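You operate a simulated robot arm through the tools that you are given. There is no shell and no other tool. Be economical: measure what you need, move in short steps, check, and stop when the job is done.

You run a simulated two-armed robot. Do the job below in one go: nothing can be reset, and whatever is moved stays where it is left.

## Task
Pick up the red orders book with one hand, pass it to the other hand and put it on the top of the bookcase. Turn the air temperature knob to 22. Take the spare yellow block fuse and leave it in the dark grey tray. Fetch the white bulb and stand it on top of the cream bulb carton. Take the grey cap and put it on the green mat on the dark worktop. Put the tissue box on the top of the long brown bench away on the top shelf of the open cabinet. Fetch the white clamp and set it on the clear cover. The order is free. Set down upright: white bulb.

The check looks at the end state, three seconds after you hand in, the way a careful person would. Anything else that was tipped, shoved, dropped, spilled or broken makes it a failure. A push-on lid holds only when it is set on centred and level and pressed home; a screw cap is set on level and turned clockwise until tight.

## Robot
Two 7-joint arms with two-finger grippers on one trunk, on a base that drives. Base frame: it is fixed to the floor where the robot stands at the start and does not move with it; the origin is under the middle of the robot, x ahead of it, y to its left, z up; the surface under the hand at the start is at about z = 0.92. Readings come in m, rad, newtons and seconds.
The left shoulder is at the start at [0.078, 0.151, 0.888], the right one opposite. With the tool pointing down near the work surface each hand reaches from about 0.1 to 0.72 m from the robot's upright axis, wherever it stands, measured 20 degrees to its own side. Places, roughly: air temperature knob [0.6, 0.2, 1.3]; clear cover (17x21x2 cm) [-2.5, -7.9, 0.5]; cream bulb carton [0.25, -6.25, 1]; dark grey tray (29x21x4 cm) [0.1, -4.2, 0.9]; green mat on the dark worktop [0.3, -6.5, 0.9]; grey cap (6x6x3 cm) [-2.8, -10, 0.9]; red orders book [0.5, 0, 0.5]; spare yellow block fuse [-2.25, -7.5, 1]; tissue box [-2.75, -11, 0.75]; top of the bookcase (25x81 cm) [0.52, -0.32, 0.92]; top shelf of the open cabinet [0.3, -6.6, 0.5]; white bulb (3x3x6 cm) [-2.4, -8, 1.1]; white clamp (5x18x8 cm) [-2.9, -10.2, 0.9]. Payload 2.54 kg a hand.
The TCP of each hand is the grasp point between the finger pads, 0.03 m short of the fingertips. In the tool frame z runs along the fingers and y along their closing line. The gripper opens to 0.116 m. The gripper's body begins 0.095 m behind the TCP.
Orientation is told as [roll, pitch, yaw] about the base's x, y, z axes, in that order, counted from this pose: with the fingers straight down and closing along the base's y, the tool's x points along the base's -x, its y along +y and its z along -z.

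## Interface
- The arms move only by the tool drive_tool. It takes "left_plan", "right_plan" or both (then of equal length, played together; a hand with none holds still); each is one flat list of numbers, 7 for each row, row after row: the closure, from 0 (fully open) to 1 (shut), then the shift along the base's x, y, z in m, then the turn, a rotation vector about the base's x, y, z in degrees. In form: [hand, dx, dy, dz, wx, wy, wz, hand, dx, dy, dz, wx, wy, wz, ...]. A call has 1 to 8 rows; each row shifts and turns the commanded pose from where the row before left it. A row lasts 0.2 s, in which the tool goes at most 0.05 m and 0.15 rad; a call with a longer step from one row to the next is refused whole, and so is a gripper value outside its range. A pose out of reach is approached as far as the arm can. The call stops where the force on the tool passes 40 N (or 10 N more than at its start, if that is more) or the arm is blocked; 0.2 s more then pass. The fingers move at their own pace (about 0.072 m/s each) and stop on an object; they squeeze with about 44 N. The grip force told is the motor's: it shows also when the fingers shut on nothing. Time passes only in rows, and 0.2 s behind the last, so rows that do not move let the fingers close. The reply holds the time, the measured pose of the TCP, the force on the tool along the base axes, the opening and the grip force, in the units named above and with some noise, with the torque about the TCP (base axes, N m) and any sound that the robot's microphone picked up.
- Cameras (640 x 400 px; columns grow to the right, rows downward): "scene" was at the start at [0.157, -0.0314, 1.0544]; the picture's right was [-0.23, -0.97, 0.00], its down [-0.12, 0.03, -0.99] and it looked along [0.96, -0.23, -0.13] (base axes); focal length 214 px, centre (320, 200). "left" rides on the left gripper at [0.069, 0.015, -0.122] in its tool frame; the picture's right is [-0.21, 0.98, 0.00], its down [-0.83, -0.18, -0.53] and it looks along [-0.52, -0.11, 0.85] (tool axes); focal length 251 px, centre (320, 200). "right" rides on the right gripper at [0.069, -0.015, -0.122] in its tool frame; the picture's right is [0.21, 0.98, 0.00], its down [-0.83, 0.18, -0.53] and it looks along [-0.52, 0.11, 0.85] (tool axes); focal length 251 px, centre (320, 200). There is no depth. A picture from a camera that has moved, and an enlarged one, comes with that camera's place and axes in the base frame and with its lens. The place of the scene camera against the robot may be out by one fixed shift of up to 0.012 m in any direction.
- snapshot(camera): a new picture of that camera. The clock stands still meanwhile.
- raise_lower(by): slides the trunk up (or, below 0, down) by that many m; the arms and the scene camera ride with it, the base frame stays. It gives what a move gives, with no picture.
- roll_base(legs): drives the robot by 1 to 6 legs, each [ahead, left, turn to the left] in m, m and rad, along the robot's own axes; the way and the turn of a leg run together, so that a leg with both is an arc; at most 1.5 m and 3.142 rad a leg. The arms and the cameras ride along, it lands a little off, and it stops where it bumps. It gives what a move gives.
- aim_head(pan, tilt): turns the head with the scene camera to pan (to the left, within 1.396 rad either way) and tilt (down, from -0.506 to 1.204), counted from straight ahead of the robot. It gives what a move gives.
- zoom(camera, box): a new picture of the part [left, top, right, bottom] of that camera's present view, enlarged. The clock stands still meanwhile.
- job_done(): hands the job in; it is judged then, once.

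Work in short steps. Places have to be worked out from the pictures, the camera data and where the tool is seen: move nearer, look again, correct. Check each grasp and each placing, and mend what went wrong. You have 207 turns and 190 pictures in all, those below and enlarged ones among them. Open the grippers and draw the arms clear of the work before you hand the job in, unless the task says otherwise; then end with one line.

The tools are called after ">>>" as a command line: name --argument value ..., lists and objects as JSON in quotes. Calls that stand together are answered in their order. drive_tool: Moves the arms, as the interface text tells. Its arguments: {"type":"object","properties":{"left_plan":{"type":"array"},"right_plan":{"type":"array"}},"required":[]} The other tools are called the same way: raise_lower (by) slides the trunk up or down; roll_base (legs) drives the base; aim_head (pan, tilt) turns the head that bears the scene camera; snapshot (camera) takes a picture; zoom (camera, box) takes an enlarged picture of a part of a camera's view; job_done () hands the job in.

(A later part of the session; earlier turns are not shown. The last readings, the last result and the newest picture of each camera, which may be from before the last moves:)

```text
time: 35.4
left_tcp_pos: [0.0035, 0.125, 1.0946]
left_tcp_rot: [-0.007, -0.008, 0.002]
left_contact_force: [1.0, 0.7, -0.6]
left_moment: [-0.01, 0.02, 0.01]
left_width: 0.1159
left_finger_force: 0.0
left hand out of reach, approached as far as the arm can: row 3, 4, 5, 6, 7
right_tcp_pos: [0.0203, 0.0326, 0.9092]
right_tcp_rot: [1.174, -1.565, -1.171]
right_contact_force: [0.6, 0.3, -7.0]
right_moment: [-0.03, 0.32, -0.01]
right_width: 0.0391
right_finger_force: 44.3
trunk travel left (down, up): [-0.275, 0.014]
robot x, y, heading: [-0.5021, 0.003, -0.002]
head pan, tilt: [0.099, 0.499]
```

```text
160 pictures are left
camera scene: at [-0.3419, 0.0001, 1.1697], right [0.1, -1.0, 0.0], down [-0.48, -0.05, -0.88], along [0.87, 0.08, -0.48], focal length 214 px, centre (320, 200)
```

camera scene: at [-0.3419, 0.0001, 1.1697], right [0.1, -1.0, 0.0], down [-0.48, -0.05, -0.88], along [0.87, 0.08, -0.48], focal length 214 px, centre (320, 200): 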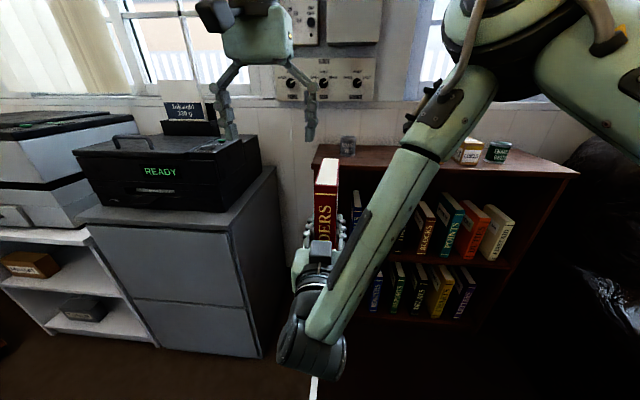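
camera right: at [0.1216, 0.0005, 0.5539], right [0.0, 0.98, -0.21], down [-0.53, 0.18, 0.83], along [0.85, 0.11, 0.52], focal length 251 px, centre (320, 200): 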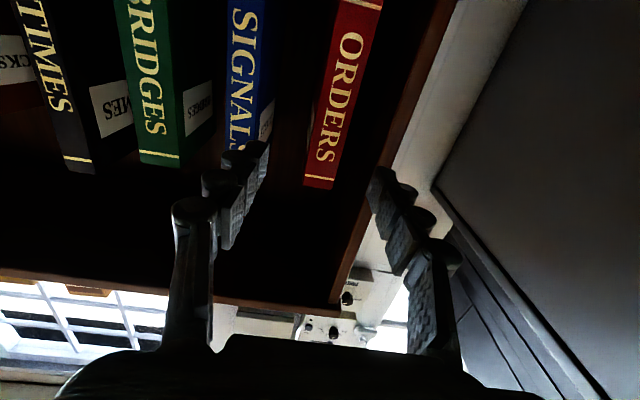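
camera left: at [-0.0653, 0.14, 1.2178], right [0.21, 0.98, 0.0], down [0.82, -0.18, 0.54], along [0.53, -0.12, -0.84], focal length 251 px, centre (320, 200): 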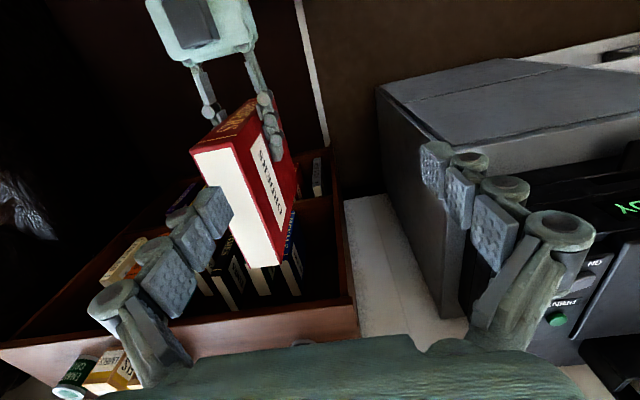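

The left arm is at its reach limit up there. I lower the book 12 cm and shift it left, then bring the left hand over again.

>>> drive_tool --right_plan '[1, 0, 0.01, -0.02, 0, 0, 0, 1, 0, 0.01, -0.02, 0, 0, 0, 1, 0, 0.01, -0.02, 0, 0, 0, 1, 0, 0.01, -0.02, 0, 0, 0, 1, 0, 0.01, -0.02, 0, 0, 0, 1, -0.01, 0, -0.02, 0, 0, 0]'

>>> drive_tool --left_plan '[0, 0, 0, -0.02, 0, 0, 0, 0, 0, 0, -0.04, 0, 0, 0, 0, 0, 0, -0.04, 0, 0, 0, 0, 0, 0, 0, 0, 0, 0]'

>>> snapshot --camera "left"

>>> snapshot --camera "scene"

```text
time: 36.8
left_tcp_pos: [0.0042, 0.124, 1.0953]
left_tcp_rot: [-0.005, -0.005, 0.0]
left_contact_force: [-0.4, -0.7, 0.3]
left_moment: [0.03, 0.0, 0.03]
left_width: 0.1158
left_finger_force: 0.0
right_tcp_pos: [0.0106, 0.0807, 0.7903]
right_tcp_rot: [1.208, -1.565, -1.205]
right_contact_force: [0.6, -0.5, -7.8]
right_moment: [-0.03, 0.33, 0.02]
right_width: 0.0394
right_finger_force: 43.4
trunk travel left (down, up): [-0.275, 0.014]
robot x, y, heading: [-0.4967, 0.003, -0.004]
head pan, tilt: [0.099, 0.499]
```

```text
time: 37.8
left_tcp_pos: [0.0012, 0.1243, 0.9947]
left_tcp_rot: [-0.008, -0.004, 0.001]
left_contact_force: [0.5, -0.2, -0.8]
left_moment: [-0.01, 0.02, 0.03]
left_width: 0.1159
left_finger_force: 0.1
right_tcp_pos: [0.0098, 0.0815, 0.7893]
right_tcp_rot: [1.162, -1.567, -1.159]
right_contact_force: [-0.1, -1.3, -7.2]
right_moment: [0.01, 0.31, 0.0]
right_width: 0.0392
right_finger_force: 43.6
trunk travel left (down, up): [-0.275, 0.014]
robot x, y, heading: [-0.4996, 0.0008, -0.003]
head pan, tilt: [0.099, 0.499]
```

```text
159 pictures are left
camera left: at [-0.0668, 0.1412, 1.1173], right [0.21, 0.98, -0.01], down [0.82, -0.18, 0.54], along [0.53, -0.12, -0.84], focal length 251 px, centre (320, 200)
```

left: 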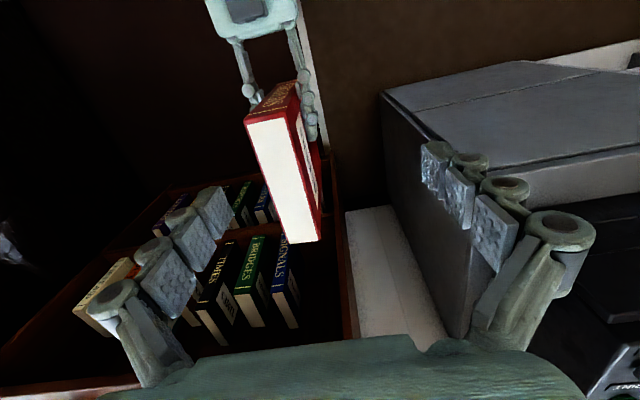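

```text
158 pictures are left
camera scene: at [-0.3419, 0.0002, 1.1697], right [0.1, -1.0, 0.0], down [-0.48, -0.05, -0.88], along [0.87, 0.08, -0.48], focal length 214 px, centre (320, 200)
```

scene: 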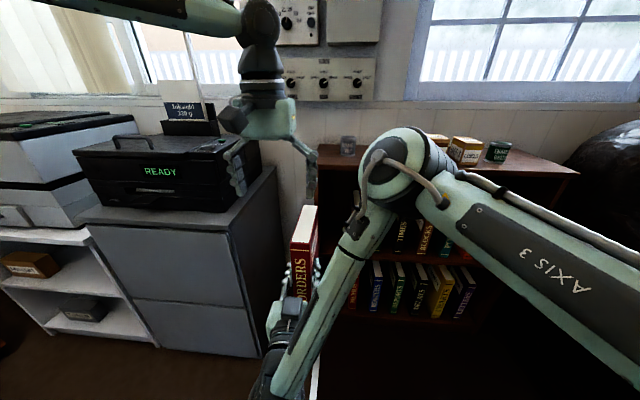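

Book top z≈0.885, x −0.02…0.13, y≈0.08. I move the left hand over its middle, staying above it.

>>> drive_tool --left_plan '[0, 0.02, -0.015, -0.01, 0, 0, 0, 0, 0.02, -0.015, -0.01, 0, 0, 0, 0, 0.02, -0.014, -0.01, 0, 0, 0]'

>>> snapshot --camera "left"

```text
time: 38.6
left_tcp_pos: [0.0491, 0.1079, 0.9595]
left_tcp_rot: [-0.007, -0.008, 0.001]
left_contact_force: [0.5, 0.4, -0.1]
left_moment: [-0.01, -0.02, 0.02]
left_width: 0.1157
left_finger_force: 0.0
left hand out of reach, approached as far as the arm can: row 2, 3
right_tcp_pos: [0.0114, 0.0802, 0.79]
right_tcp_rot: [1.132, -1.565, -1.132]
right_contact_force: [0.1, 0.1, -8.3]
right_moment: [0.02, 0.32, -0.01]
right_width: 0.0392
right_finger_force: 43.9
trunk travel left (down, up): [-0.275, 0.014]
robot x, y, heading: [-0.4983, 0.0005, -0.002]
head pan, tilt: [0.099, 0.499]
```

```text
157 pictures are left
camera left: at [-0.0215, 0.1234, 1.0828], right [0.21, 0.98, -0.01], down [0.82, -0.18, 0.54], along [0.53, -0.12, -0.84], focal length 251 px, centre (320, 200)
```

left: 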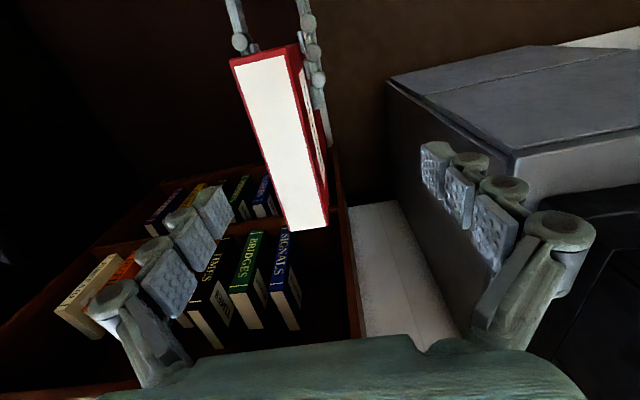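

The left is still at the edge of its reach, so I bring the book 2.5 cm left and 2 cm back, then look again.

>>> drive_tool --right_plan '[1, -0.01, 0.013, 0, 0, 0, 0, 1, -0.01, 0.013, 0, 0, 0, 0]' --left_plan '[0, 0, 0, -0.01, 0, 0, 0, 0, 0, 0, -0.01, 0, 0, 0]'

>>> snapshot --camera "left"

```text
time: 39.2
left_tcp_pos: [0.047, 0.1068, 0.9396]
left_tcp_rot: [-0.009, -0.005, 0.003]
left_contact_force: [0.1, -0.5, -0.1]
left_moment: [0.02, 0.01, -0.01]
left_width: 0.116
left_finger_force: 0.1
right_tcp_pos: [-0.0022, 0.1083, 0.7905]
right_tcp_rot: [0.559, -1.563, -0.555]
right_contact_force: [0.2, 0.6, -7.4]
right_moment: [0.0, 0.29, -0.01]
right_width: 0.0393
right_finger_force: 44.0
right hand out of reach, approached as far as the arm can: row 2
trunk travel left (down, up): [-0.275, 0.014]
robot x, y, heading: [-0.5005, -0.0028, -0.005]
head pan, tilt: [0.099, 0.499]
```

```text
156 pictures are left
camera left: at [-0.0219, 0.1226, 1.063], right [0.21, 0.98, -0.01], down [0.82, -0.18, 0.54], along [0.53, -0.12, -0.84], focal length 251 px, centre (320, 200)
```

left: 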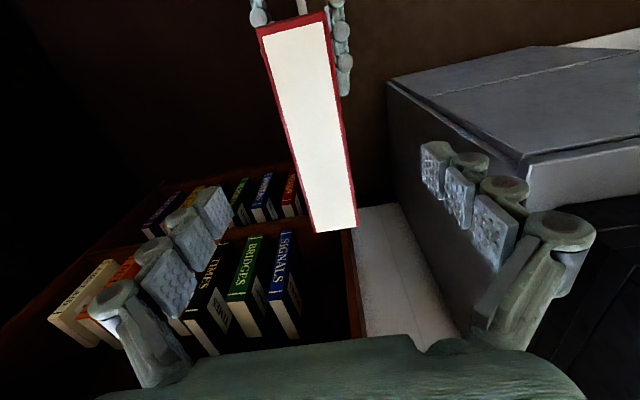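

The book (x −0.03…0.115, y 0.107, top z≈0.90) is now straight under the left hand. I descend 6.5 cm and close.

>>> drive_tool --left_plan '[0, 0, 0, -0.022, 0, 0, 0, 0, 0, 0, -0.022, 0, 0, 0, 0, 0, 0, -0.022, 0, 0, 0, 1, 0, 0, 0, 0, 0, 0, 1, 0, 0, 0, 0, 0, 0, 1, 0, 0, 0, 0, 0, 0, 1, 0, 0, 0, 0, 0, 0]'

>>> snapshot --camera "scene"

```text
time: 40.8
left_tcp_pos: [0.0467, 0.1073, 0.8727]
left_tcp_rot: [-0.007, -0.003, -0.001]
left_contact_force: [-0.5, -5.0, 0.4]
left_moment: [-0.29, 0.1, -0.15]
left_width: 0.0393
left_finger_force: 43.9
right_tcp_pos: [-0.002, 0.1072, 0.7912]
right_tcp_rot: [0.659, -1.563, -0.654]
right_contact_force: [-0.6, 6.2, -7.0]
right_moment: [-0.18, 0.26, 0.4]
right_width: 0.0392
right_finger_force: 43.8
trunk travel left (down, up): [-0.275, 0.014]
robot x, y, heading: [-0.4995, -0.0003, -0.003]
head pan, tilt: [0.099, 0.499]
```

```text
155 pictures are left
camera scene: at [-0.3419, 0.0002, 1.1696], right [0.1, -1.0, 0.0], down [-0.48, -0.05, -0.88], along [0.87, 0.08, -0.48], focal length 214 px, centre (320, 200)
```

scene: 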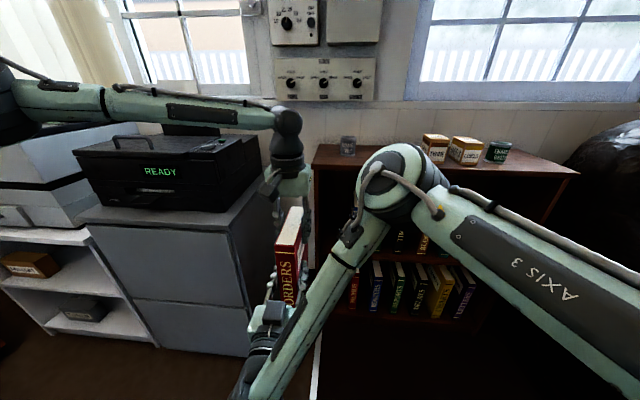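

Both hands hold it. I open the right and draw it straight back and to the right, keeping left still.

>>> drive_tool --right_plan '[0, 0, 0, 0, 0, 0, 0, 0, 0, 0, 0, 0, 0, 0, 0, 0, 0, -0.012, 0, 0, 0, 0, -0.02, 0, -0.02, 0, 0, 0, 0, -0.03, 0, -0.02, 0, 0, 0, 0, -0.03, 0, -0.02, 0, 0, 0, 0, -0.01, -0.03, -0.02, 0, 0, 0, 0, 0, -0.04, 0, 0, 0, 0]'

>>> snapshot --camera "scene"

```text
time: 42.6
left_tcp_pos: [0.0466, 0.1076, 0.8738]
left_tcp_rot: [-0.01, -0.007, -0.001]
left_contact_force: [0.4, -4.3, -0.5]
left_moment: [-0.1, -0.05, 0.06]
left_width: 0.0393
left_finger_force: 43.8
right_tcp_pos: [0.0064, 0.0696, 0.7183]
right_tcp_rot: [0.049, -1.555, -0.057]
right_contact_force: [-0.1, 2.2, -1.8]
right_moment: [0.0, -0.13, -0.18]
right_width: 0.1159
right_finger_force: 0.0
right hand out of reach, approached as far as the arm can: row 4, 5, 6, 7, 8
trunk travel left (down, up): [-0.275, 0.014]
robot x, y, heading: [-0.5016, 0.0015, -0.003]
head pan, tilt: [0.099, 0.499]
```

```text
154 pictures are left
camera scene: at [-0.3417, -0.0004, 1.1695], right [0.1, -1.0, 0.0], down [-0.48, -0.05, -0.88], along [0.87, 0.08, -0.48], focal length 214 px, centre (320, 200)
```

scene: 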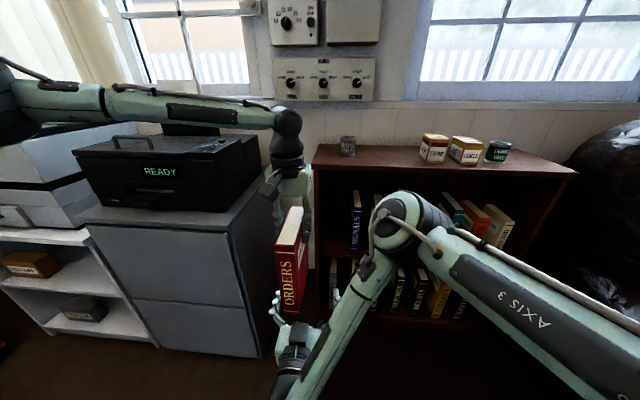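

The right finger still leans on the book's foot. I lift the left 8 cm while lowering the right, then clear the right sideways.

>>> drive_tool --left_plan '[1, 0, 0, 0.02, 0, 0, 0, 1, 0, 0, 0.03, 0, 0, 0, 1, 0, 0, 0.03, 0, 0, 0, 1, 0, 0, 0, 0, 0, 0, 1, 0, 0, 0, 0, 0, 0, 1, 0, 0, 0, 0, 0, 0, 1, 0, 0, 0, 0, 0, 0]' --right_plan '[0, 0, 0.005, -0.02, 0, 0, 0, 0, 0, 0, -0.02, 0, 0, 0, 0, 0, 0, 0, 0, 0, 0, 0, 0.01, -0.04, 0, 0, 0, 0, 0, 0.01, -0.04, 0, 0, 0, 0, 0, 0.01, -0.04, 0, 0, 0, 0, 0, 0.01, -0.04, 0, 0, 0, 0]'

>>> snapshot --camera "scene"

```text
time: 44.2
left_tcp_pos: [0.0499, 0.1042, 0.9621]
left_tcp_rot: [-0.025, -0.02, 0.004]
left_contact_force: [0.4, -2.3, -1.7]
left_moment: [-0.56, 0.37, 0.21]
left_width: 0.0395
left_finger_force: 43.3
right_tcp_pos: [0.0181, 0.0186, 0.7659]
right_tcp_rot: [-0.338, -1.536, 0.346]
right_contact_force: [-0.4, 3.3, -5.4]
right_moment: [-0.43, -0.31, -0.11]
right_width: 0.1161
right_finger_force: 0.2
right hand out of reach, approached as far as the arm can: row 1, 2, 4, 5, 6, 7
trunk travel left (down, up): [-0.275, 0.014]
robot x, y, heading: [-0.5005, 0.0015, -0.003]
head pan, tilt: [0.099, 0.499]
stopped in row 7 (right hand): the force on the tool passed its limit at 45 N (the readings are from after the stop); the commanded pose is now the measured one
```

```text
153 pictures are left
camera scene: at [-0.3418, 0.0004, 1.1696], right [0.1, -1.0, 0.0], down [-0.48, -0.05, -0.88], along [0.87, 0.08, -0.48], focal length 214 px, centre (320, 200)
```

scene: 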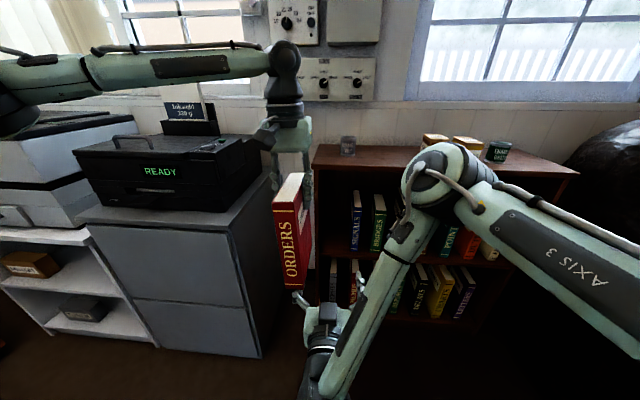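

I move the right hand directly away to the right.

>>> drive_tool --right_plan '[0, 0, -0.03, 0, 0, 0, 0, 0, 0, -0.04, 0, 0, 0, 0, 0, 0.02, -0.04, 0, 0, 0, 0, 0, 0.02, -0.04, 0, 0, 0, 0]'

>>> snapshot --camera "scene"

>>> snapshot --camera "left"

```text
time: 44.7
left_tcp_pos: [0.0512, 0.1003, 0.9686]
left_tcp_rot: [-0.035, -0.032, 0.002]
left_contact_force: [-0.7, -3.9, 1.8]
left_moment: [-1.05, 0.38, 0.17]
left_width: 0.0414
left_finger_force: 43.9
right_tcp_pos: [0.0122, -0.0033, 0.779]
right_tcp_rot: [-0.406, -1.501, 0.415]
right_contact_force: [1.4, 4.5, -10.3]
right_moment: [-0.71, 0.03, 0.0]
right_width: 0.1161
right_finger_force: 0.0
right hand out of reach, approached as far as the arm can: row 1, 2
trunk travel left (down, up): [-0.275, 0.014]
robot x, y, heading: [-0.4981, 0.0008, -0.001]
head pan, tilt: [0.099, 0.499]
stopped in row 2 (right hand): the force on the tool passed its limit at 46 N (the readings are from after the stop); the commanded pose is now the measured one
```

```text
152 pictures are left
camera scene: at [-0.3418, 0.0003, 1.1696], right [0.1, -1.0, 0.0], down [-0.48, -0.05, -0.88], along [0.87, 0.08, -0.48], focal length 214 px, centre (320, 200)
```

scene: 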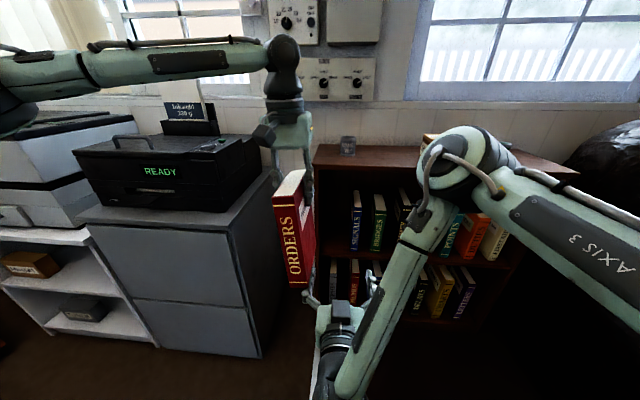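

```text
151 pictures are left
camera left: at [-0.0209, 0.1202, 1.0889], right [0.21, 0.98, -0.03], down [0.81, -0.16, 0.57], along [0.55, -0.14, -0.82], focal length 251 px, centre (320, 200)
```

left: 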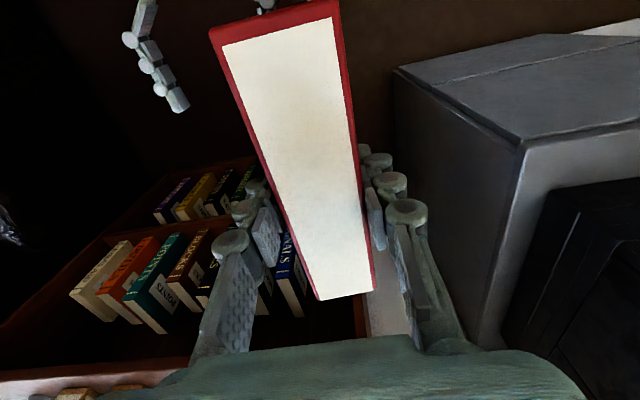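

The book's foot rests on the right finger. I lift the left hand (easing it back and outward to stay in reach).

>>> drive_tool --left_plan '[1, -0.01, 0.005, 0.02, 0, 0, 0, 1, -0.015, 0.01, 0.025, 0, 0, 0, 1, -0.015, 0.01, 0.025, 0, 0, 0, 1, -0.01, 0.01, 0.02, 0, 0, 0]'

>>> snapshot --camera "scene"

```text
time: 45.7
left_tcp_pos: [0.0008, 0.136, 1.0574]
left_tcp_rot: [-0.034, -0.034, 0.003]
left_contact_force: [0.3, 0.9, -7.8]
left_moment: [0.03, -0.08, 0.01]
left_width: 0.0393
left_finger_force: 44.2
right_tcp_pos: [0.0122, -0.0046, 0.7802]
right_tcp_rot: [-0.408, -1.509, 0.411]
right_contact_force: [-0.3, -0.1, 0.7]
right_moment: [-0.02, 0.02, 0.0]
right_width: 0.1159
right_finger_force: 0.1
trunk travel left (down, up): [-0.275, 0.014]
robot x, y, heading: [-0.4974, 0.0019, -0.009]
head pan, tilt: [0.099, 0.499]
```

```text
150 pictures are left
camera scene: at [-0.3424, 0.0003, 1.1697], right [0.1, -1.0, 0.0], down [-0.48, -0.05, -0.88], along [0.87, 0.08, -0.48], focal length 214 px, centre (320, 200)
```

scene: 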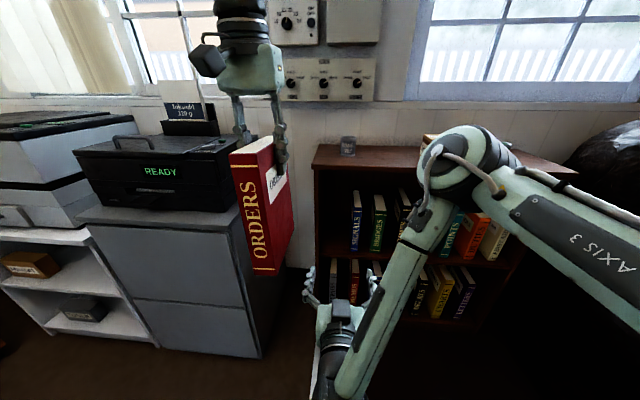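

The left now carries the book alone. I level the left and lift/retract it, and stow the right pointing down.

>>> drive_tool --left_plan '[1, -0.01, 0, 0.012, 1.9, 0, 0, 1, -0.01, 0, 0.012, 0, 1.9, 0, 1, -0.01, 0, 0.012, 0, 0, 0, 1, -0.01, 0, 0.012, 0, 0, 0, 1, -0.01, 0, 0.012, 0, 0, 0, 1, 0, 0, 0.01, 0, 0, 0, 1, 0, 0, 0, 0, 0, 0, 1, 0, 0, 0, 0, 0, 0]' --right_plan '[0, 0.01, -0.03, 0.01, 0, 8.2, 0, 0, 0.01, -0.03, 0.01, 0, 8.2, 0, 0, 0, -0.03, 0.02, 0, 8.2, 0, 0, 0, -0.03, 0.02, 0, 8.2, 0, 0, 0, -0.03, 0.02, 0, 8.2, 0, 0, -0.02, -0.03, 0.02, 0, 8.2, 0, 0, -0.02, -0.03, 0.03, 0, 8.2, 0, 0, -0.02, -0.02, 0.03, 0, 8.2, 0]'

>>> drive_tool --right_plan '[0, -0.03, 0, 0.03, 0, 7, 0, 0, -0.03, 0, 0.03, 0, 7, 0, 0, -0.03, 0, 0.03, 0, 6.5, 0, 0, -0.03, 0, 0.04, 0, 0, 0, 0, -0.03, 0, 0.04, 0, 0, 0, 0, -0.03, 0, 0.04, 0, 0, 0]'

>>> snapshot --camera "scene"

```text
time: 47.5
left_tcp_pos: [-0.0478, 0.1364, 1.129]
left_tcp_rot: [0.001, 0.0, 0.003]
left_contact_force: [-0.1, 0.4, -8.0]
left_moment: [0.03, -0.11, 0.02]
left_width: 0.0392
left_finger_force: 44.0
right_tcp_pos: [-0.0263, -0.2364, 0.9397]
right_tcp_rot: [-0.002, -0.366, 0.025]
right_contact_force: [-1.4, -0.3, 0.3]
right_moment: [-0.01, 0.0, -0.01]
right_width: 0.116
right_finger_force: 0.1
trunk travel left (down, up): [-0.275, 0.014]
robot x, y, heading: [-0.4999, 0.0003, -0.009]
head pan, tilt: [0.099, 0.499]
```

```text
time: 48.9
left_tcp_pos: [-0.0487, 0.1358, 1.1298]
left_tcp_rot: [0.0, -0.002, 0.003]
left_contact_force: [0.4, 1.0, -7.8]
left_moment: [0.0, -0.13, -0.01]
left_width: 0.0393
left_finger_force: 44.7
right_tcp_pos: [-0.2093, -0.2357, 1.1487]
right_tcp_rot: [0.004, -0.011, 0.026]
right_contact_force: [-0.2, -0.4, 0.1]
right_moment: [-0.01, -0.04, 0.0]
right_width: 0.1161
right_finger_force: 0.1
trunk travel left (down, up): [-0.275, 0.014]
robot x, y, heading: [-0.4981, 0.0007, -0.005]
head pan, tilt: [0.099, 0.499]
```

```text
149 pictures are left
camera scene: at [-0.3431, 0.0007, 1.1698], right [0.1, -1.0, 0.0], down [-0.48, -0.05, -0.88], along [0.87, 0.08, -0.48], focal length 214 px, centre (320, 200)
```

scene: 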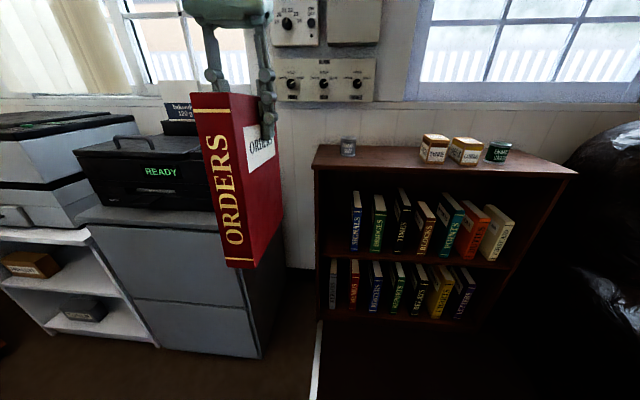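

I raise the hand a bit more, strafe right and approach part way.

>>> drive_tool --left_plan '[1, 0, 0, 0.02, 0, 0, 0, 1, 0, 0, 0.02, 0, 0, 0]'

>>> roll_base --legs '[[0, -0.326, 0], [0.35, 0, 0]]'

>>> aim_head --pan 0.15 --tilt 0.45

>>> snapshot --camera "scene"

```text
time: 49.5
left_tcp_pos: [-0.0471, 0.1366, 1.1676]
left_tcp_rot: [-0.002, 0.001, 0.005]
left_contact_force: [-0.3, -0.1, -7.5]
left_moment: [-0.04, -0.08, 0.02]
left_width: 0.039
left_finger_force: 43.9
right_tcp_pos: [-0.2078, -0.2361, 1.1503]
right_tcp_rot: [0.002, -0.009, 0.024]
right_contact_force: [1.3, -0.8, -0.4]
right_moment: [0.01, 0.01, 0.04]
right_width: 0.1159
right_finger_force: 0.1
trunk travel left (down, up): [-0.275, 0.014]
robot x, y, heading: [-0.5009, 0.0033, -0.003]
head pan, tilt: [0.099, 0.499]
```

```text
time: 55.1
left_tcp_pos: [0.3033, -0.1983, 1.169]
left_tcp_rot: [0.001, -0.001, -0.009]
left_contact_force: [0.3, 0.6, -8.7]
left_moment: [0.0, -0.07, 0.0]
left_width: 0.0393
left_finger_force: 44.3
right_tcp_pos: [0.1391, -0.5697, 1.1494]
right_tcp_rot: [0.004, -0.009, 0.014]
right_contact_force: [0.8, 0.3, -0.8]
right_moment: [0.0, 0.04, 0.01]
right_width: 0.1162
right_finger_force: 0.1
trunk travel left (down, up): [-0.275, 0.014]
robot x, y, heading: [-0.1501, -0.3267, -0.018]
head pan, tilt: [0.099, 0.499]
```

```text
time: 55.7
left_tcp_pos: [0.3039, -0.1971, 1.1676]
left_tcp_rot: [0.001, 0.001, -0.008]
left_contact_force: [-0.4, 0.6, -8.0]
left_moment: [0.0, -0.12, 0.02]
left_width: 0.0394
left_finger_force: 44.3
right_tcp_pos: [0.1388, -0.5696, 1.1492]
right_tcp_rot: [0.004, -0.011, 0.011]
right_contact_force: [0.1, 1.1, 0.1]
right_moment: [0.01, 0.01, -0.04]
right_width: 0.1162
right_finger_force: 0.0
trunk travel left (down, up): [-0.275, 0.014]
robot x, y, heading: [-0.1524, -0.331, -0.016]
head pan, tilt: [0.15, 0.45]
```

```text
148 pictures are left
camera scene: at [0.0081, -0.3263, 1.1741], right [0.14, -0.99, 0.0], down [-0.43, -0.06, -0.9], along [0.89, 0.12, -0.44], focal length 214 px, centre (320, 200)
```

scene: 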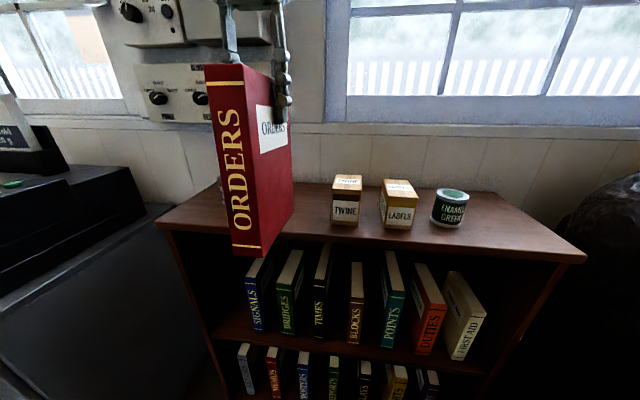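

The book's foot is about 5 cm above the top. I drive the last 20 cm forward.

>>> roll_base --legs '[[0.2, 0, 0.012]]'

>>> snapshot --camera "scene"

>>> snapshot --camera "left"

```text
time: 57.3
left_tcp_pos: [0.5015, -0.1921, 1.1671]
left_tcp_rot: [0.0, 0.0, 0.005]
left_contact_force: [-0.3, -0.7, -8.6]
left_moment: [0.0, -0.08, -0.01]
left_width: 0.0392
left_finger_force: 43.9
right_tcp_pos: [0.3422, -0.5674, 1.1491]
right_tcp_rot: [0.003, -0.008, 0.028]
right_contact_force: [-0.6, 0.0, 0.4]
right_moment: [0.01, 0.03, 0.01]
right_width: 0.1163
right_finger_force: 0.0
trunk travel left (down, up): [-0.275, 0.014]
robot x, y, heading: [0.0457, -0.3287, 0.003]
head pan, tilt: [0.15, 0.45]
```

```text
147 pictures are left
camera scene: at [0.2079, -0.3254, 1.174], right [0.15, -0.99, 0.0], down [-0.43, -0.07, -0.9], along [0.89, 0.13, -0.44], focal length 214 px, centre (320, 200)
```

scene: 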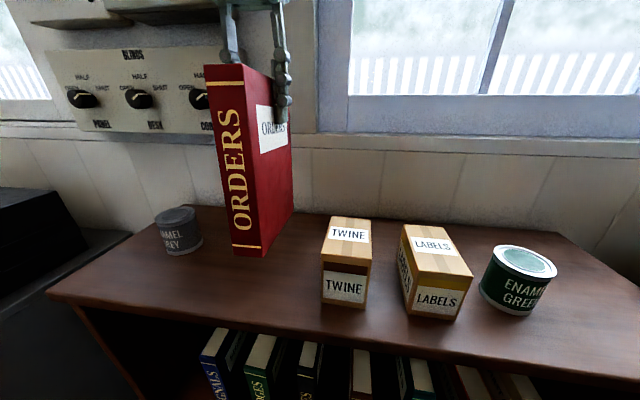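

```text
146 pictures are left
camera left: at [0.4335, -0.1781, 1.2908], right [0.21, 0.98, 0.0], down [0.83, -0.18, 0.53], along [0.52, -0.11, -0.85], focal length 251 px, centre (320, 200)
```

left: 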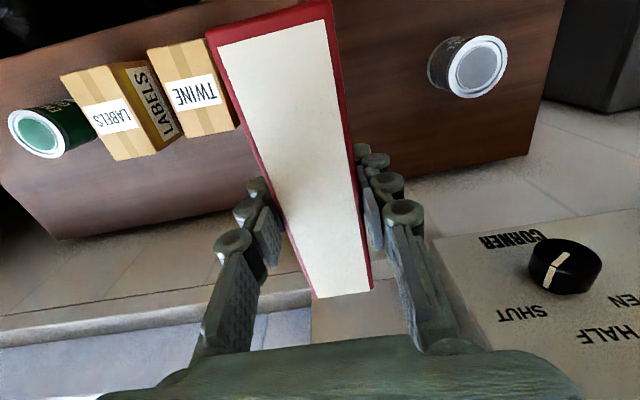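

Position is clear of can and boxes. I lower in steps, watching the force.

>>> drive_tool --left_plan '[1, 0, 0, -0.02, 0, 0, 0, 1, 0, 0, -0.02, 0, 0, 0]'

>>> zoom --camera "scene" --box '[180, 160, 340, 300]'

```text
time: 57.9
left_tcp_pos: [0.5028, -0.1932, 1.1276]
left_tcp_rot: [0.0, 0.0, 0.005]
left_contact_force: [-0.5, 0.0, -8.1]
left_moment: [-0.01, -0.13, 0.02]
left_width: 0.0393
left_finger_force: 44.2
right_tcp_pos: [0.3424, -0.567, 1.1499]
right_tcp_rot: [0.005, -0.011, 0.028]
right_contact_force: [0.6, 0.1, 0.1]
right_moment: [-0.01, 0.06, -0.03]
right_width: 0.1159
right_finger_force: 0.0
trunk travel left (down, up): [-0.275, 0.014]
robot x, y, heading: [0.0434, -0.3312, 0.007]
head pan, tilt: [0.15, 0.45]
```

```text
2.86 times, centred on (260, 230) of scene
camera zoom: at [0.2073, -0.3254, 1.1741], right [0.15, -0.99, 0.0], down [-0.43, -0.07, -0.9], along [0.89, 0.13, -0.44], focal length 613 px, centre (491, 114)
```

zoom: 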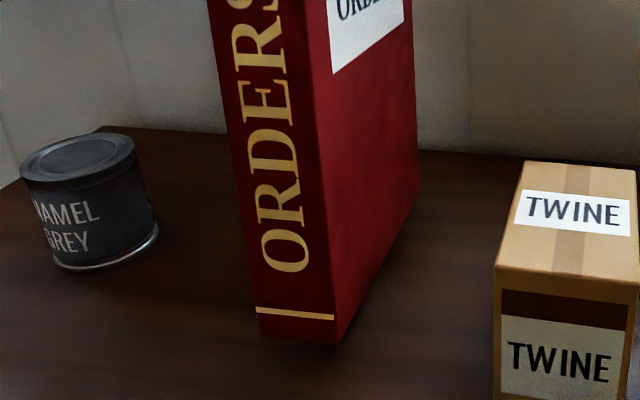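

>>> drive_tool --left_plan '[1, 0, 0, -0.005, 0, 0, 0, 1, 0, 0, -0.005, 0, 0, 0]'

```text
time: 58.5
left_tcp_pos: [0.5012, -0.1931, 1.1196]
left_tcp_rot: [0.0, 0.001, 0.006]
left_contact_force: [0.9, -0.6, -7.3]
left_moment: [-0.01, -0.08, -0.01]
left_width: 0.0391
left_finger_force: 44.0
right_tcp_pos: [0.3413, -0.5683, 1.149]
right_tcp_rot: [0.001, -0.011, 0.029]
right_contact_force: [0.4, -0.2, -0.3]
right_moment: [0.01, -0.01, 0.0]
right_width: 0.1162
right_finger_force: 0.1
trunk travel left (down, up): [-0.275, 0.014]
robot x, y, heading: [0.048, -0.3298, 0.002]
head pan, tilt: [0.15, 0.45]
```

No contact yet; I go on in small steps.

>>> drive_tool --left_plan '[1, 0, 0, -0.005, 0, 0, 0, 1, 0, 0, -0.003, 0, 0, 0]'

>>> drive_tool --left_plan '[1, 0, 0, -0.004, 0, 0, 0]'

>>> drive_tool --left_plan '[1, 0, 0, -0.004, 0, 0, 0]'

```text
time: 59.1
left_tcp_pos: [0.5006, -0.193, 1.1119]
left_tcp_rot: [0.001, -0.005, 0.004]
left_contact_force: [-1.7, 0.9, 4.0]
left_moment: [0.34, -0.47, 0.05]
left_width: 0.0391
left_finger_force: 43.7
right_tcp_pos: [0.3404, -0.5672, 1.1503]
right_tcp_rot: [0.003, -0.008, 0.028]
right_contact_force: [0.4, 1.0, 1.1]
right_moment: [0.01, -0.02, -0.02]
right_width: 0.116
right_finger_force: 0.1
trunk travel left (down, up): [-0.275, 0.014]
robot x, y, heading: [0.0458, -0.3278, 0.003]
head pan, tilt: [0.15, 0.45]
```

```text
time: 59.5
left_tcp_pos: [0.4978, -0.1952, 1.1101]
left_tcp_rot: [-0.006, -0.011, 0.007]
left_contact_force: [-6.7, -0.2, 30.0]
left_moment: [0.02, -0.76, 0.04]
left_width: 0.0394
left_finger_force: 44.0
right_tcp_pos: [0.3395, -0.5676, 1.1512]
right_tcp_rot: [0.005, -0.014, 0.028]
right_contact_force: [0.3, -0.7, 0.2]
right_moment: [0.01, 0.0, 0.03]
right_width: 0.1159
right_finger_force: 0.2
trunk travel left (down, up): [-0.275, 0.014]
robot x, y, heading: [0.0489, -0.3323, -0.001]
head pan, tilt: [0.15, 0.45]
```

```text
time: 60.1
left_tcp_pos: [0.4983, -0.1957, 1.1065]
left_tcp_rot: [-0.002, -0.007, 0.003]
left_contact_force: [-7.3, -0.8, 15.7]
left_moment: [0.17, -0.08, 0.0]
left_width: 0.0395
left_finger_force: 43.8
right_tcp_pos: [0.3389, -0.5665, 1.1501]
right_tcp_rot: [0.003, -0.013, 0.031]
right_contact_force: [0.2, -0.6, 0.2]
right_moment: [0.02, 0.03, 0.01]
right_width: 0.1159
right_finger_force: 0.0
trunk travel left (down, up): [-0.275, 0.014]
robot x, y, heading: [0.0491, -0.3306, -0.001]
head pan, tilt: [0.15, 0.45]
stopped in row 1 (left hand): the force on the tool passed its limit at 40 N (the readings are from after the stop); the commanded pose is now the measured one
```

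The book is standing on the top. I relieve 1 mm and open the left.

>>> drive_tool --left_plan '[1, 0, 0, 0.001, 0, 0, 0, 0.5, 0, 0, 0, 0, 0, 0, 0.4, 0, 0, 0, 0, 0, 0, 0.3, 0, 0, 0, 0, 0, 0, 0.3, 0, 0, 0, 0, 0, 0]'

>>> snapshot --camera "scene"

>>> snapshot --camera "left"

```text
time: 61.3
left_tcp_pos: [0.5, -0.1946, 1.1054]
left_tcp_rot: [-0.002, -0.003, 0.004]
left_contact_force: [0.9, -0.1, -0.1]
left_moment: [-0.01, -0.01, 0.02]
left_width: 0.0812
left_finger_force: 0.0
right_tcp_pos: [0.3406, -0.5666, 1.1502]
right_tcp_rot: [0.003, -0.012, 0.028]
right_contact_force: [-0.2, 0.2, 0.6]
right_moment: [0.03, -0.01, 0.05]
right_width: 0.1159
right_finger_force: 0.0
trunk travel left (down, up): [-0.275, 0.014]
robot x, y, heading: [0.0496, -0.3297, -0.003]
head pan, tilt: [0.15, 0.45]
```

```text
144 pictures are left
camera scene: at [0.2066, -0.3255, 1.1742], right [0.15, -0.99, 0.0], down [-0.43, -0.07, -0.9], along [0.89, 0.14, -0.44], focal length 214 px, centre (320, 200)
```

scene: 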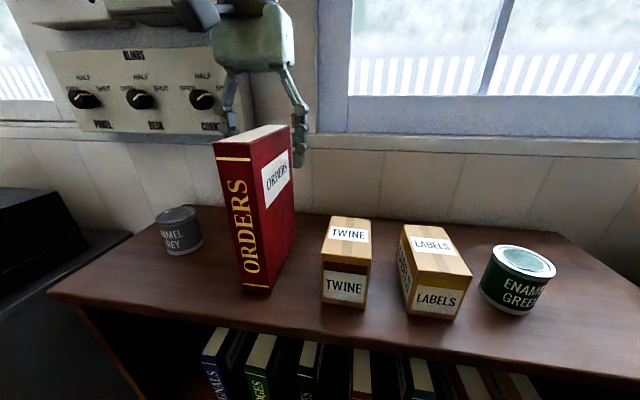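

```text
143 pictures are left
camera left: at [0.431, -0.1785, 1.2274], right [0.21, 0.98, 0.0], down [0.83, -0.18, 0.54], along [0.52, -0.11, -0.84], focal length 251 px, centre (320, 200)
```

left: 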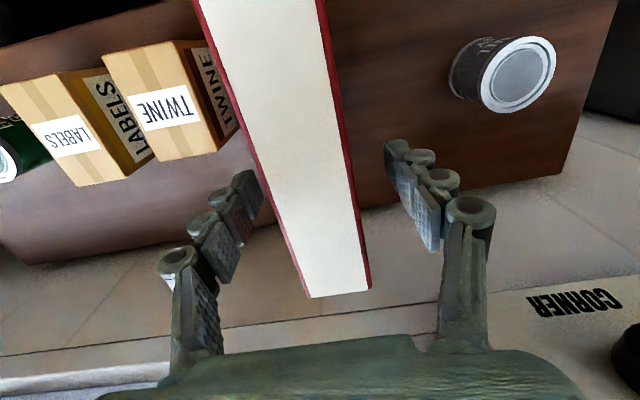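

The book stands free and upright. I lift the left hand clear and back the robot off.

>>> drive_tool --left_plan '[0.3, 0, 0, 0.03, 0, 0, 0, 0.3, 0, 0, 0.04, 0, 0, 0, 0.3, -0.01, 0, 0.04, 0, 0, 0]'

>>> roll_base --legs '[[-0.5, 0, 0]]'

>>> aim_head --pan 0.0 --tilt 0.25

>>> snapshot --camera "scene"

>>> aim_head --pan -1.39 --tilt 0.25

>>> snapshot --camera "scene"

```text
time: 62.1
left_tcp_pos: [0.4813, -0.1852, 1.207]
left_tcp_rot: [-0.005, -0.004, 0.007]
left_contact_force: [-0.3, -0.3, 0.7]
left_moment: [0.01, -0.05, 0.03]
left_width: 0.0815
left_finger_force: 0.0
left hand out of reach, approached as far as the arm can: row 3
right_tcp_pos: [0.3386, -0.5657, 1.1507]
right_tcp_rot: [0.003, -0.012, 0.03]
right_contact_force: [-0.1, 0.1, 0.3]
right_moment: [0.0, -0.05, -0.02]
right_width: 0.1159
right_finger_force: 0.0
trunk travel left (down, up): [-0.275, 0.014]
robot x, y, heading: [0.0487, -0.3289, -0.002]
head pan, tilt: [0.15, 0.45]
```

```text
time: 65.0
left_tcp_pos: [-0.0117, -0.1847, 1.2057]
left_tcp_rot: [-0.003, -0.002, 0.001]
left_contact_force: [-0.7, 0.1, 0.5]
left_moment: [-0.02, -0.07, -0.01]
left_width: 0.0812
left_finger_force: 0.0
right_tcp_pos: [-0.1562, -0.5681, 1.1492]
right_tcp_rot: [0.003, -0.011, 0.025]
right_contact_force: [-0.9, 0.6, -0.2]
right_moment: [-0.02, -0.01, 0.01]
right_width: 0.1159
right_finger_force: 0.1
trunk travel left (down, up): [-0.275, 0.014]
robot x, y, heading: [-0.446, -0.3272, -0.001]
head pan, tilt: [0.15, 0.45]
```

```text
time: 65.7
left_tcp_pos: [-0.0104, -0.1848, 1.2052]
left_tcp_rot: [-0.006, -0.001, 0.0]
left_contact_force: [-0.8, 0.2, -0.3]
left_moment: [-0.02, -0.01, -0.01]
left_width: 0.0813
left_finger_force: 0.0
right_tcp_pos: [-0.1548, -0.5677, 1.1504]
right_tcp_rot: [0.004, -0.012, 0.023]
right_contact_force: [-0.3, 0.5, 0.0]
right_moment: [0.01, 0.01, -0.02]
right_width: 0.116
right_finger_force: 0.1
trunk travel left (down, up): [-0.275, 0.014]
robot x, y, heading: [-0.4455, -0.3312, -0.007]
head pan, tilt: [0.0, 0.25]
```

```text
142 pictures are left
camera scene: at [-0.2863, -0.339, 1.1928], right [0.0, -1.0, 0.0], down [-0.25, 0.0, -0.97], along [0.97, 0.0, -0.25], focal length 214 px, centre (320, 200)
```

scene: 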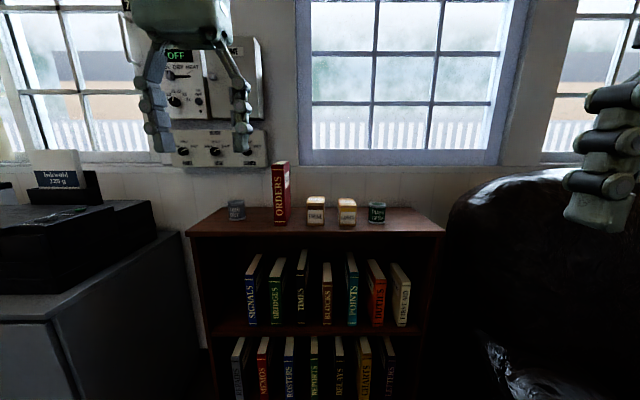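

```text
time: 67.2
left_tcp_pos: [-0.0116, -0.1861, 1.2049]
left_tcp_rot: [-0.003, -0.002, -0.002]
left_contact_force: [-0.2, -0.1, 0.4]
left_moment: [-0.02, -0.02, -0.03]
left_width: 0.0814
left_finger_force: 0.1
right_tcp_pos: [-0.1561, -0.5666, 1.1498]
right_tcp_rot: [0.005, -0.009, 0.024]
right_contact_force: [-0.2, -0.2, -0.7]
right_moment: [-0.02, 0.01, 0.0]
right_width: 0.1161
right_finger_force: 0.0
trunk travel left (down, up): [-0.275, 0.014]
robot x, y, heading: [-0.4499, -0.3286, -0.001]
head pan, tilt: [-1.389, 0.25]
```

```text
141 pictures are left
camera scene: at [-0.3632, -0.4306, 1.1929], right [-0.98, -0.18, 0.0], down [-0.04, 0.24, -0.97], along [0.17, -0.95, -0.25], focal length 214 px, centre (320, 200)
```

scene: 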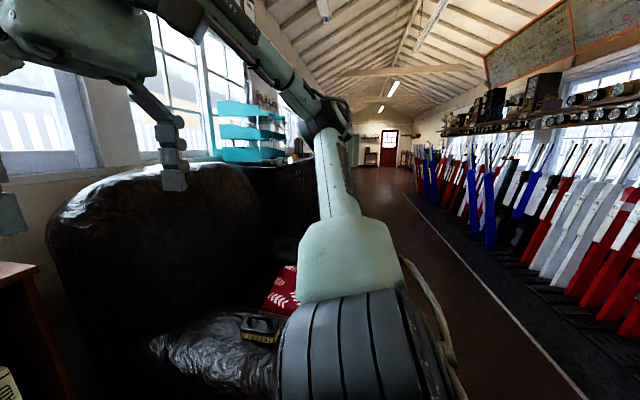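

This is a long signal box running towards −y, with a clear aisle around x≈−0.9 (frame line at x≈−1.5). I back off, turn right to face −y and drive up the aisle.

>>> roll_base --legs '[[-0.45, 0, 0], [0, 0, -1.571], [1.4, 0, 0], [1.3, 0, 0]]'

>>> aim_head --pan 0.0 --tilt 0.1

>>> snapshot --camera "scene"

>>> aim_head --pan 0.8 --tilt 0.25

>>> snapshot --camera "scene"

```text
time: 86.5
left_tcp_pos: [-0.7713, -3.4499, 1.2052]
left_tcp_rot: [-0.003, -0.002, -1.575]
left_contact_force: [0.5, -0.7, 0.7]
left_moment: [0.01, 0.01, -0.01]
left_width: 0.0812
left_finger_force: 0.1
right_tcp_pos: [-1.154, -3.3052, 1.149]
right_tcp_rot: [0.004, -0.009, -1.55]
right_contact_force: [-0.2, -0.3, 0.8]
right_moment: [-0.01, -0.02, 0.01]
right_width: 0.116
right_finger_force: 0.0
trunk travel left (down, up): [-0.275, 0.014]
robot x, y, heading: [-0.915, -3.0154, -1.577]
head pan, tilt: [-1.389, 0.25]
```

```text
time: 88.1
left_tcp_pos: [-0.7727, -3.4499, 1.2058]
left_tcp_rot: [-0.003, -0.002, -1.574]
left_contact_force: [0.2, -0.1, -0.2]
left_moment: [0.01, 0.0, 0.0]
left_width: 0.0811
left_finger_force: 0.0
right_tcp_pos: [-1.153, -3.3045, 1.1513]
right_tcp_rot: [0.002, -0.009, -1.547]
right_contact_force: [-0.5, -0.1, 0.3]
right_moment: [-0.02, -0.02, 0.0]
right_width: 0.116
right_finger_force: 0.0
trunk travel left (down, up): [-0.275, 0.014]
robot x, y, heading: [-0.9112, -3.0112, -1.577]
head pan, tilt: [0.0, 0.099]
```

```text
140 pictures are left
camera scene: at [-0.9159, -3.1839, 1.2068], right [-1.0, 0.01, 0.0], down [0.0, 0.1, -0.99], along [-0.01, -0.99, -0.1], focal length 214 px, centre (320, 200)
```

scene: 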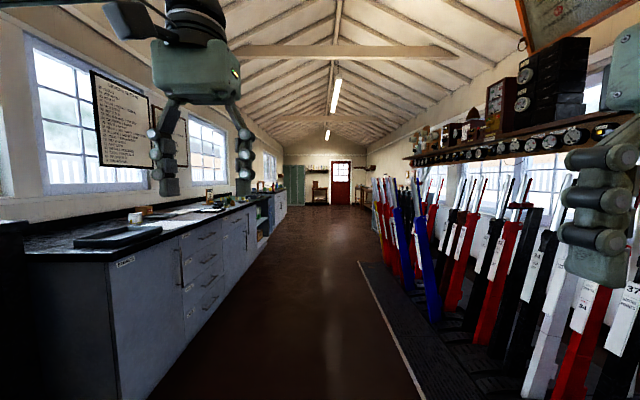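

```text
time: 89.2
left_tcp_pos: [-0.7721, -3.4502, 1.2052]
left_tcp_rot: [-0.003, -0.003, -1.574]
left_contact_force: [-0.4, 0.4, 0.1]
left_moment: [0.01, -0.01, -0.02]
left_width: 0.0811
left_finger_force: 0.1
right_tcp_pos: [-1.1535, -3.3039, 1.1497]
right_tcp_rot: [0.003, -0.011, -1.551]
right_contact_force: [0.2, 0.6, 0.1]
right_moment: [0.0, 0.0, 0.02]
right_width: 0.1163
right_finger_force: 0.0
trunk travel left (down, up): [-0.275, 0.014]
robot x, y, heading: [-0.9161, -3.0132, -1.575]
head pan, tilt: [0.799, 0.25]
```

```text
139 pictures are left
camera scene: at [-0.8487, -3.1575, 1.1929], right [-0.7, -0.71, 0.0], down [-0.18, 0.17, -0.97], along [0.69, -0.68, -0.25], focal length 214 px, centre (320, 200)
```

scene: 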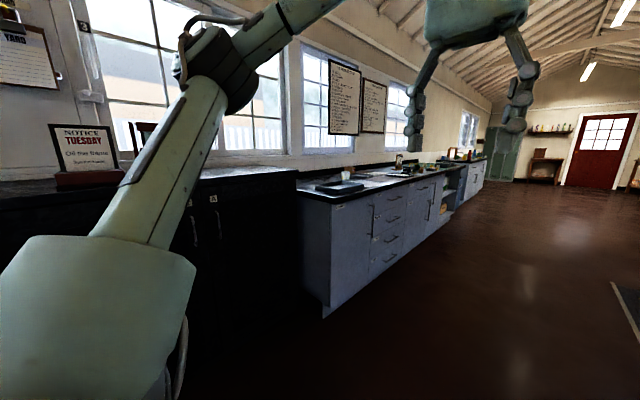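

Long worktop on the left with the dark tray; I drive on to y≈−7.3 and look to the right for the other furniture.

>>> roll_base --legs '[[1.5, 0, 0.006], [1.5, 0, 0], [1.3, 0, 0]]'

>>> aim_head --pan -0.3 --tilt 0.15

>>> snapshot --camera "scene"

>>> aim_head --pan -1.2 --tilt 0.25

>>> snapshot --camera "scene"

>>> aim_head --pan 1.3 --tilt 0.25

>>> snapshot --camera "scene"

```text
time: 109.6
left_tcp_pos: [-0.8926, -7.7109, 1.2041]
left_tcp_rot: [-0.002, -0.001, -1.603]
left_contact_force: [0.5, -0.2, 0.1]
left_moment: [0.02, -0.03, 0.03]
left_width: 0.0814
left_finger_force: 0.0
right_tcp_pos: [-1.2692, -7.555, 1.1511]
right_tcp_rot: [0.003, -0.009, -1.582]
right_contact_force: [-0.1, 0.6, -1.3]
right_moment: [0.0, 0.01, -0.01]
right_width: 0.1158
right_finger_force: 0.0
trunk travel left (down, up): [-0.275, 0.014]
robot x, y, heading: [-1.0235, -7.269, -1.61]
head pan, tilt: [0.799, 0.25]
```

```text
time: 110.9
left_tcp_pos: [-0.8912, -7.7106, 1.206]
left_tcp_rot: [-0.005, -0.002, -1.604]
left_contact_force: [0.3, 0.4, 0.2]
left_moment: [-0.03, 0.01, -0.02]
left_width: 0.0812
left_finger_force: 0.1
right_tcp_pos: [-1.2697, -7.5537, 1.1504]
right_tcp_rot: [0.003, -0.009, -1.58]
right_contact_force: [-0.1, 0.5, 0.2]
right_moment: [0.01, 0.01, -0.01]
right_width: 0.1161
right_finger_force: 0.1
trunk travel left (down, up): [-0.275, 0.014]
robot x, y, heading: [-1.0197, -7.2688, -1.604]
head pan, tilt: [-0.3, 0.15]
```

```text
138 pictures are left
camera scene: at [-1.0555, -7.4362, 1.2022], right [-0.94, 0.33, 0.0], down [0.05, 0.14, -0.99], along [-0.33, -0.93, -0.15], focal length 214 px, centre (320, 200)
```

scene: 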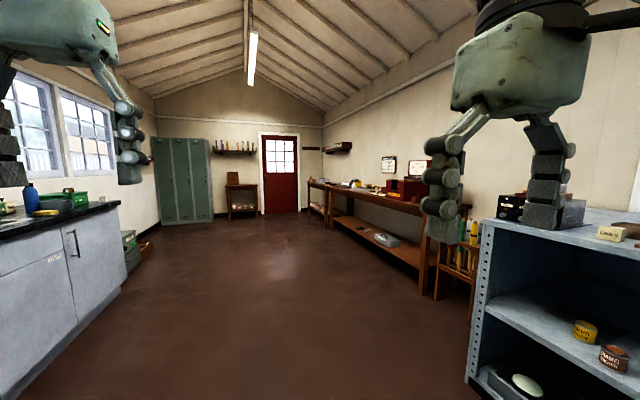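

```text
time: 112.1
left_tcp_pos: [-0.8926, -7.711, 1.205]
left_tcp_rot: [-0.003, -0.001, -1.604]
left_contact_force: [-0.9, 0.6, 0.2]
left_moment: [0.03, 0.01, 0.0]
left_width: 0.0811
left_finger_force: 0.2
right_tcp_pos: [-1.2693, -7.5539, 1.1497]
right_tcp_rot: [0.003, -0.01, -1.579]
right_contact_force: [0.0, -0.6, 0.4]
right_moment: [-0.01, -0.02, 0.01]
right_width: 0.1162
right_finger_force: 0.0
trunk travel left (down, up): [-0.275, 0.014]
robot x, y, heading: [-1.0242, -7.2711, -1.607]
head pan, tilt: [-1.201, 0.25]
```

```text
137 pictures are left
camera scene: at [-1.1132, -7.3793, 1.1929], right [-0.33, 0.94, 0.0], down [0.23, 0.08, -0.97], along [-0.92, -0.32, -0.25], focal length 214 px, centre (320, 200)
```

scene: 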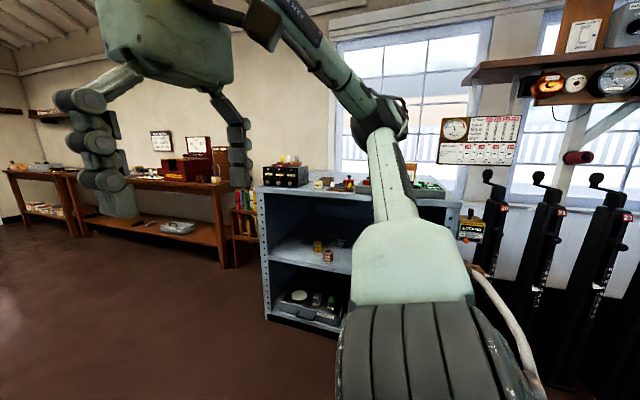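

```text
time: 114.4
left_tcp_pos: [-0.8918, -7.7112, 1.2054]
left_tcp_rot: [-0.003, -0.001, -1.604]
left_contact_force: [0.4, -0.2, 0.1]
left_moment: [0.0, 0.0, 0.02]
left_width: 0.0811
left_finger_force: 0.0
right_tcp_pos: [-1.2704, -7.5546, 1.1497]
right_tcp_rot: [0.003, -0.011, -1.58]
right_contact_force: [-0.7, 1.3, -0.2]
right_moment: [-0.03, 0.05, -0.02]
right_width: 0.1162
right_finger_force: 0.1
trunk travel left (down, up): [-0.275, 0.014]
robot x, y, heading: [-1.0217, -7.2675, -1.611]
head pan, tilt: [1.3, 0.25]
```

```text
136 pictures are left
camera scene: at [-0.9359, -7.377, 1.1929], right [-0.3, -0.95, 0.0], down [-0.24, 0.07, -0.97], along [0.92, -0.29, -0.25], focal length 214 px, centre (320, 200)
```

scene: 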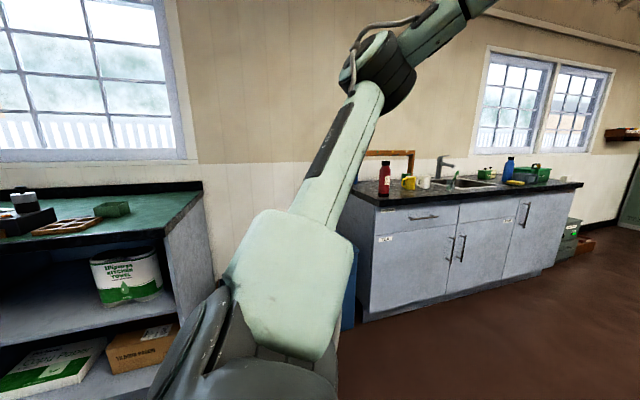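

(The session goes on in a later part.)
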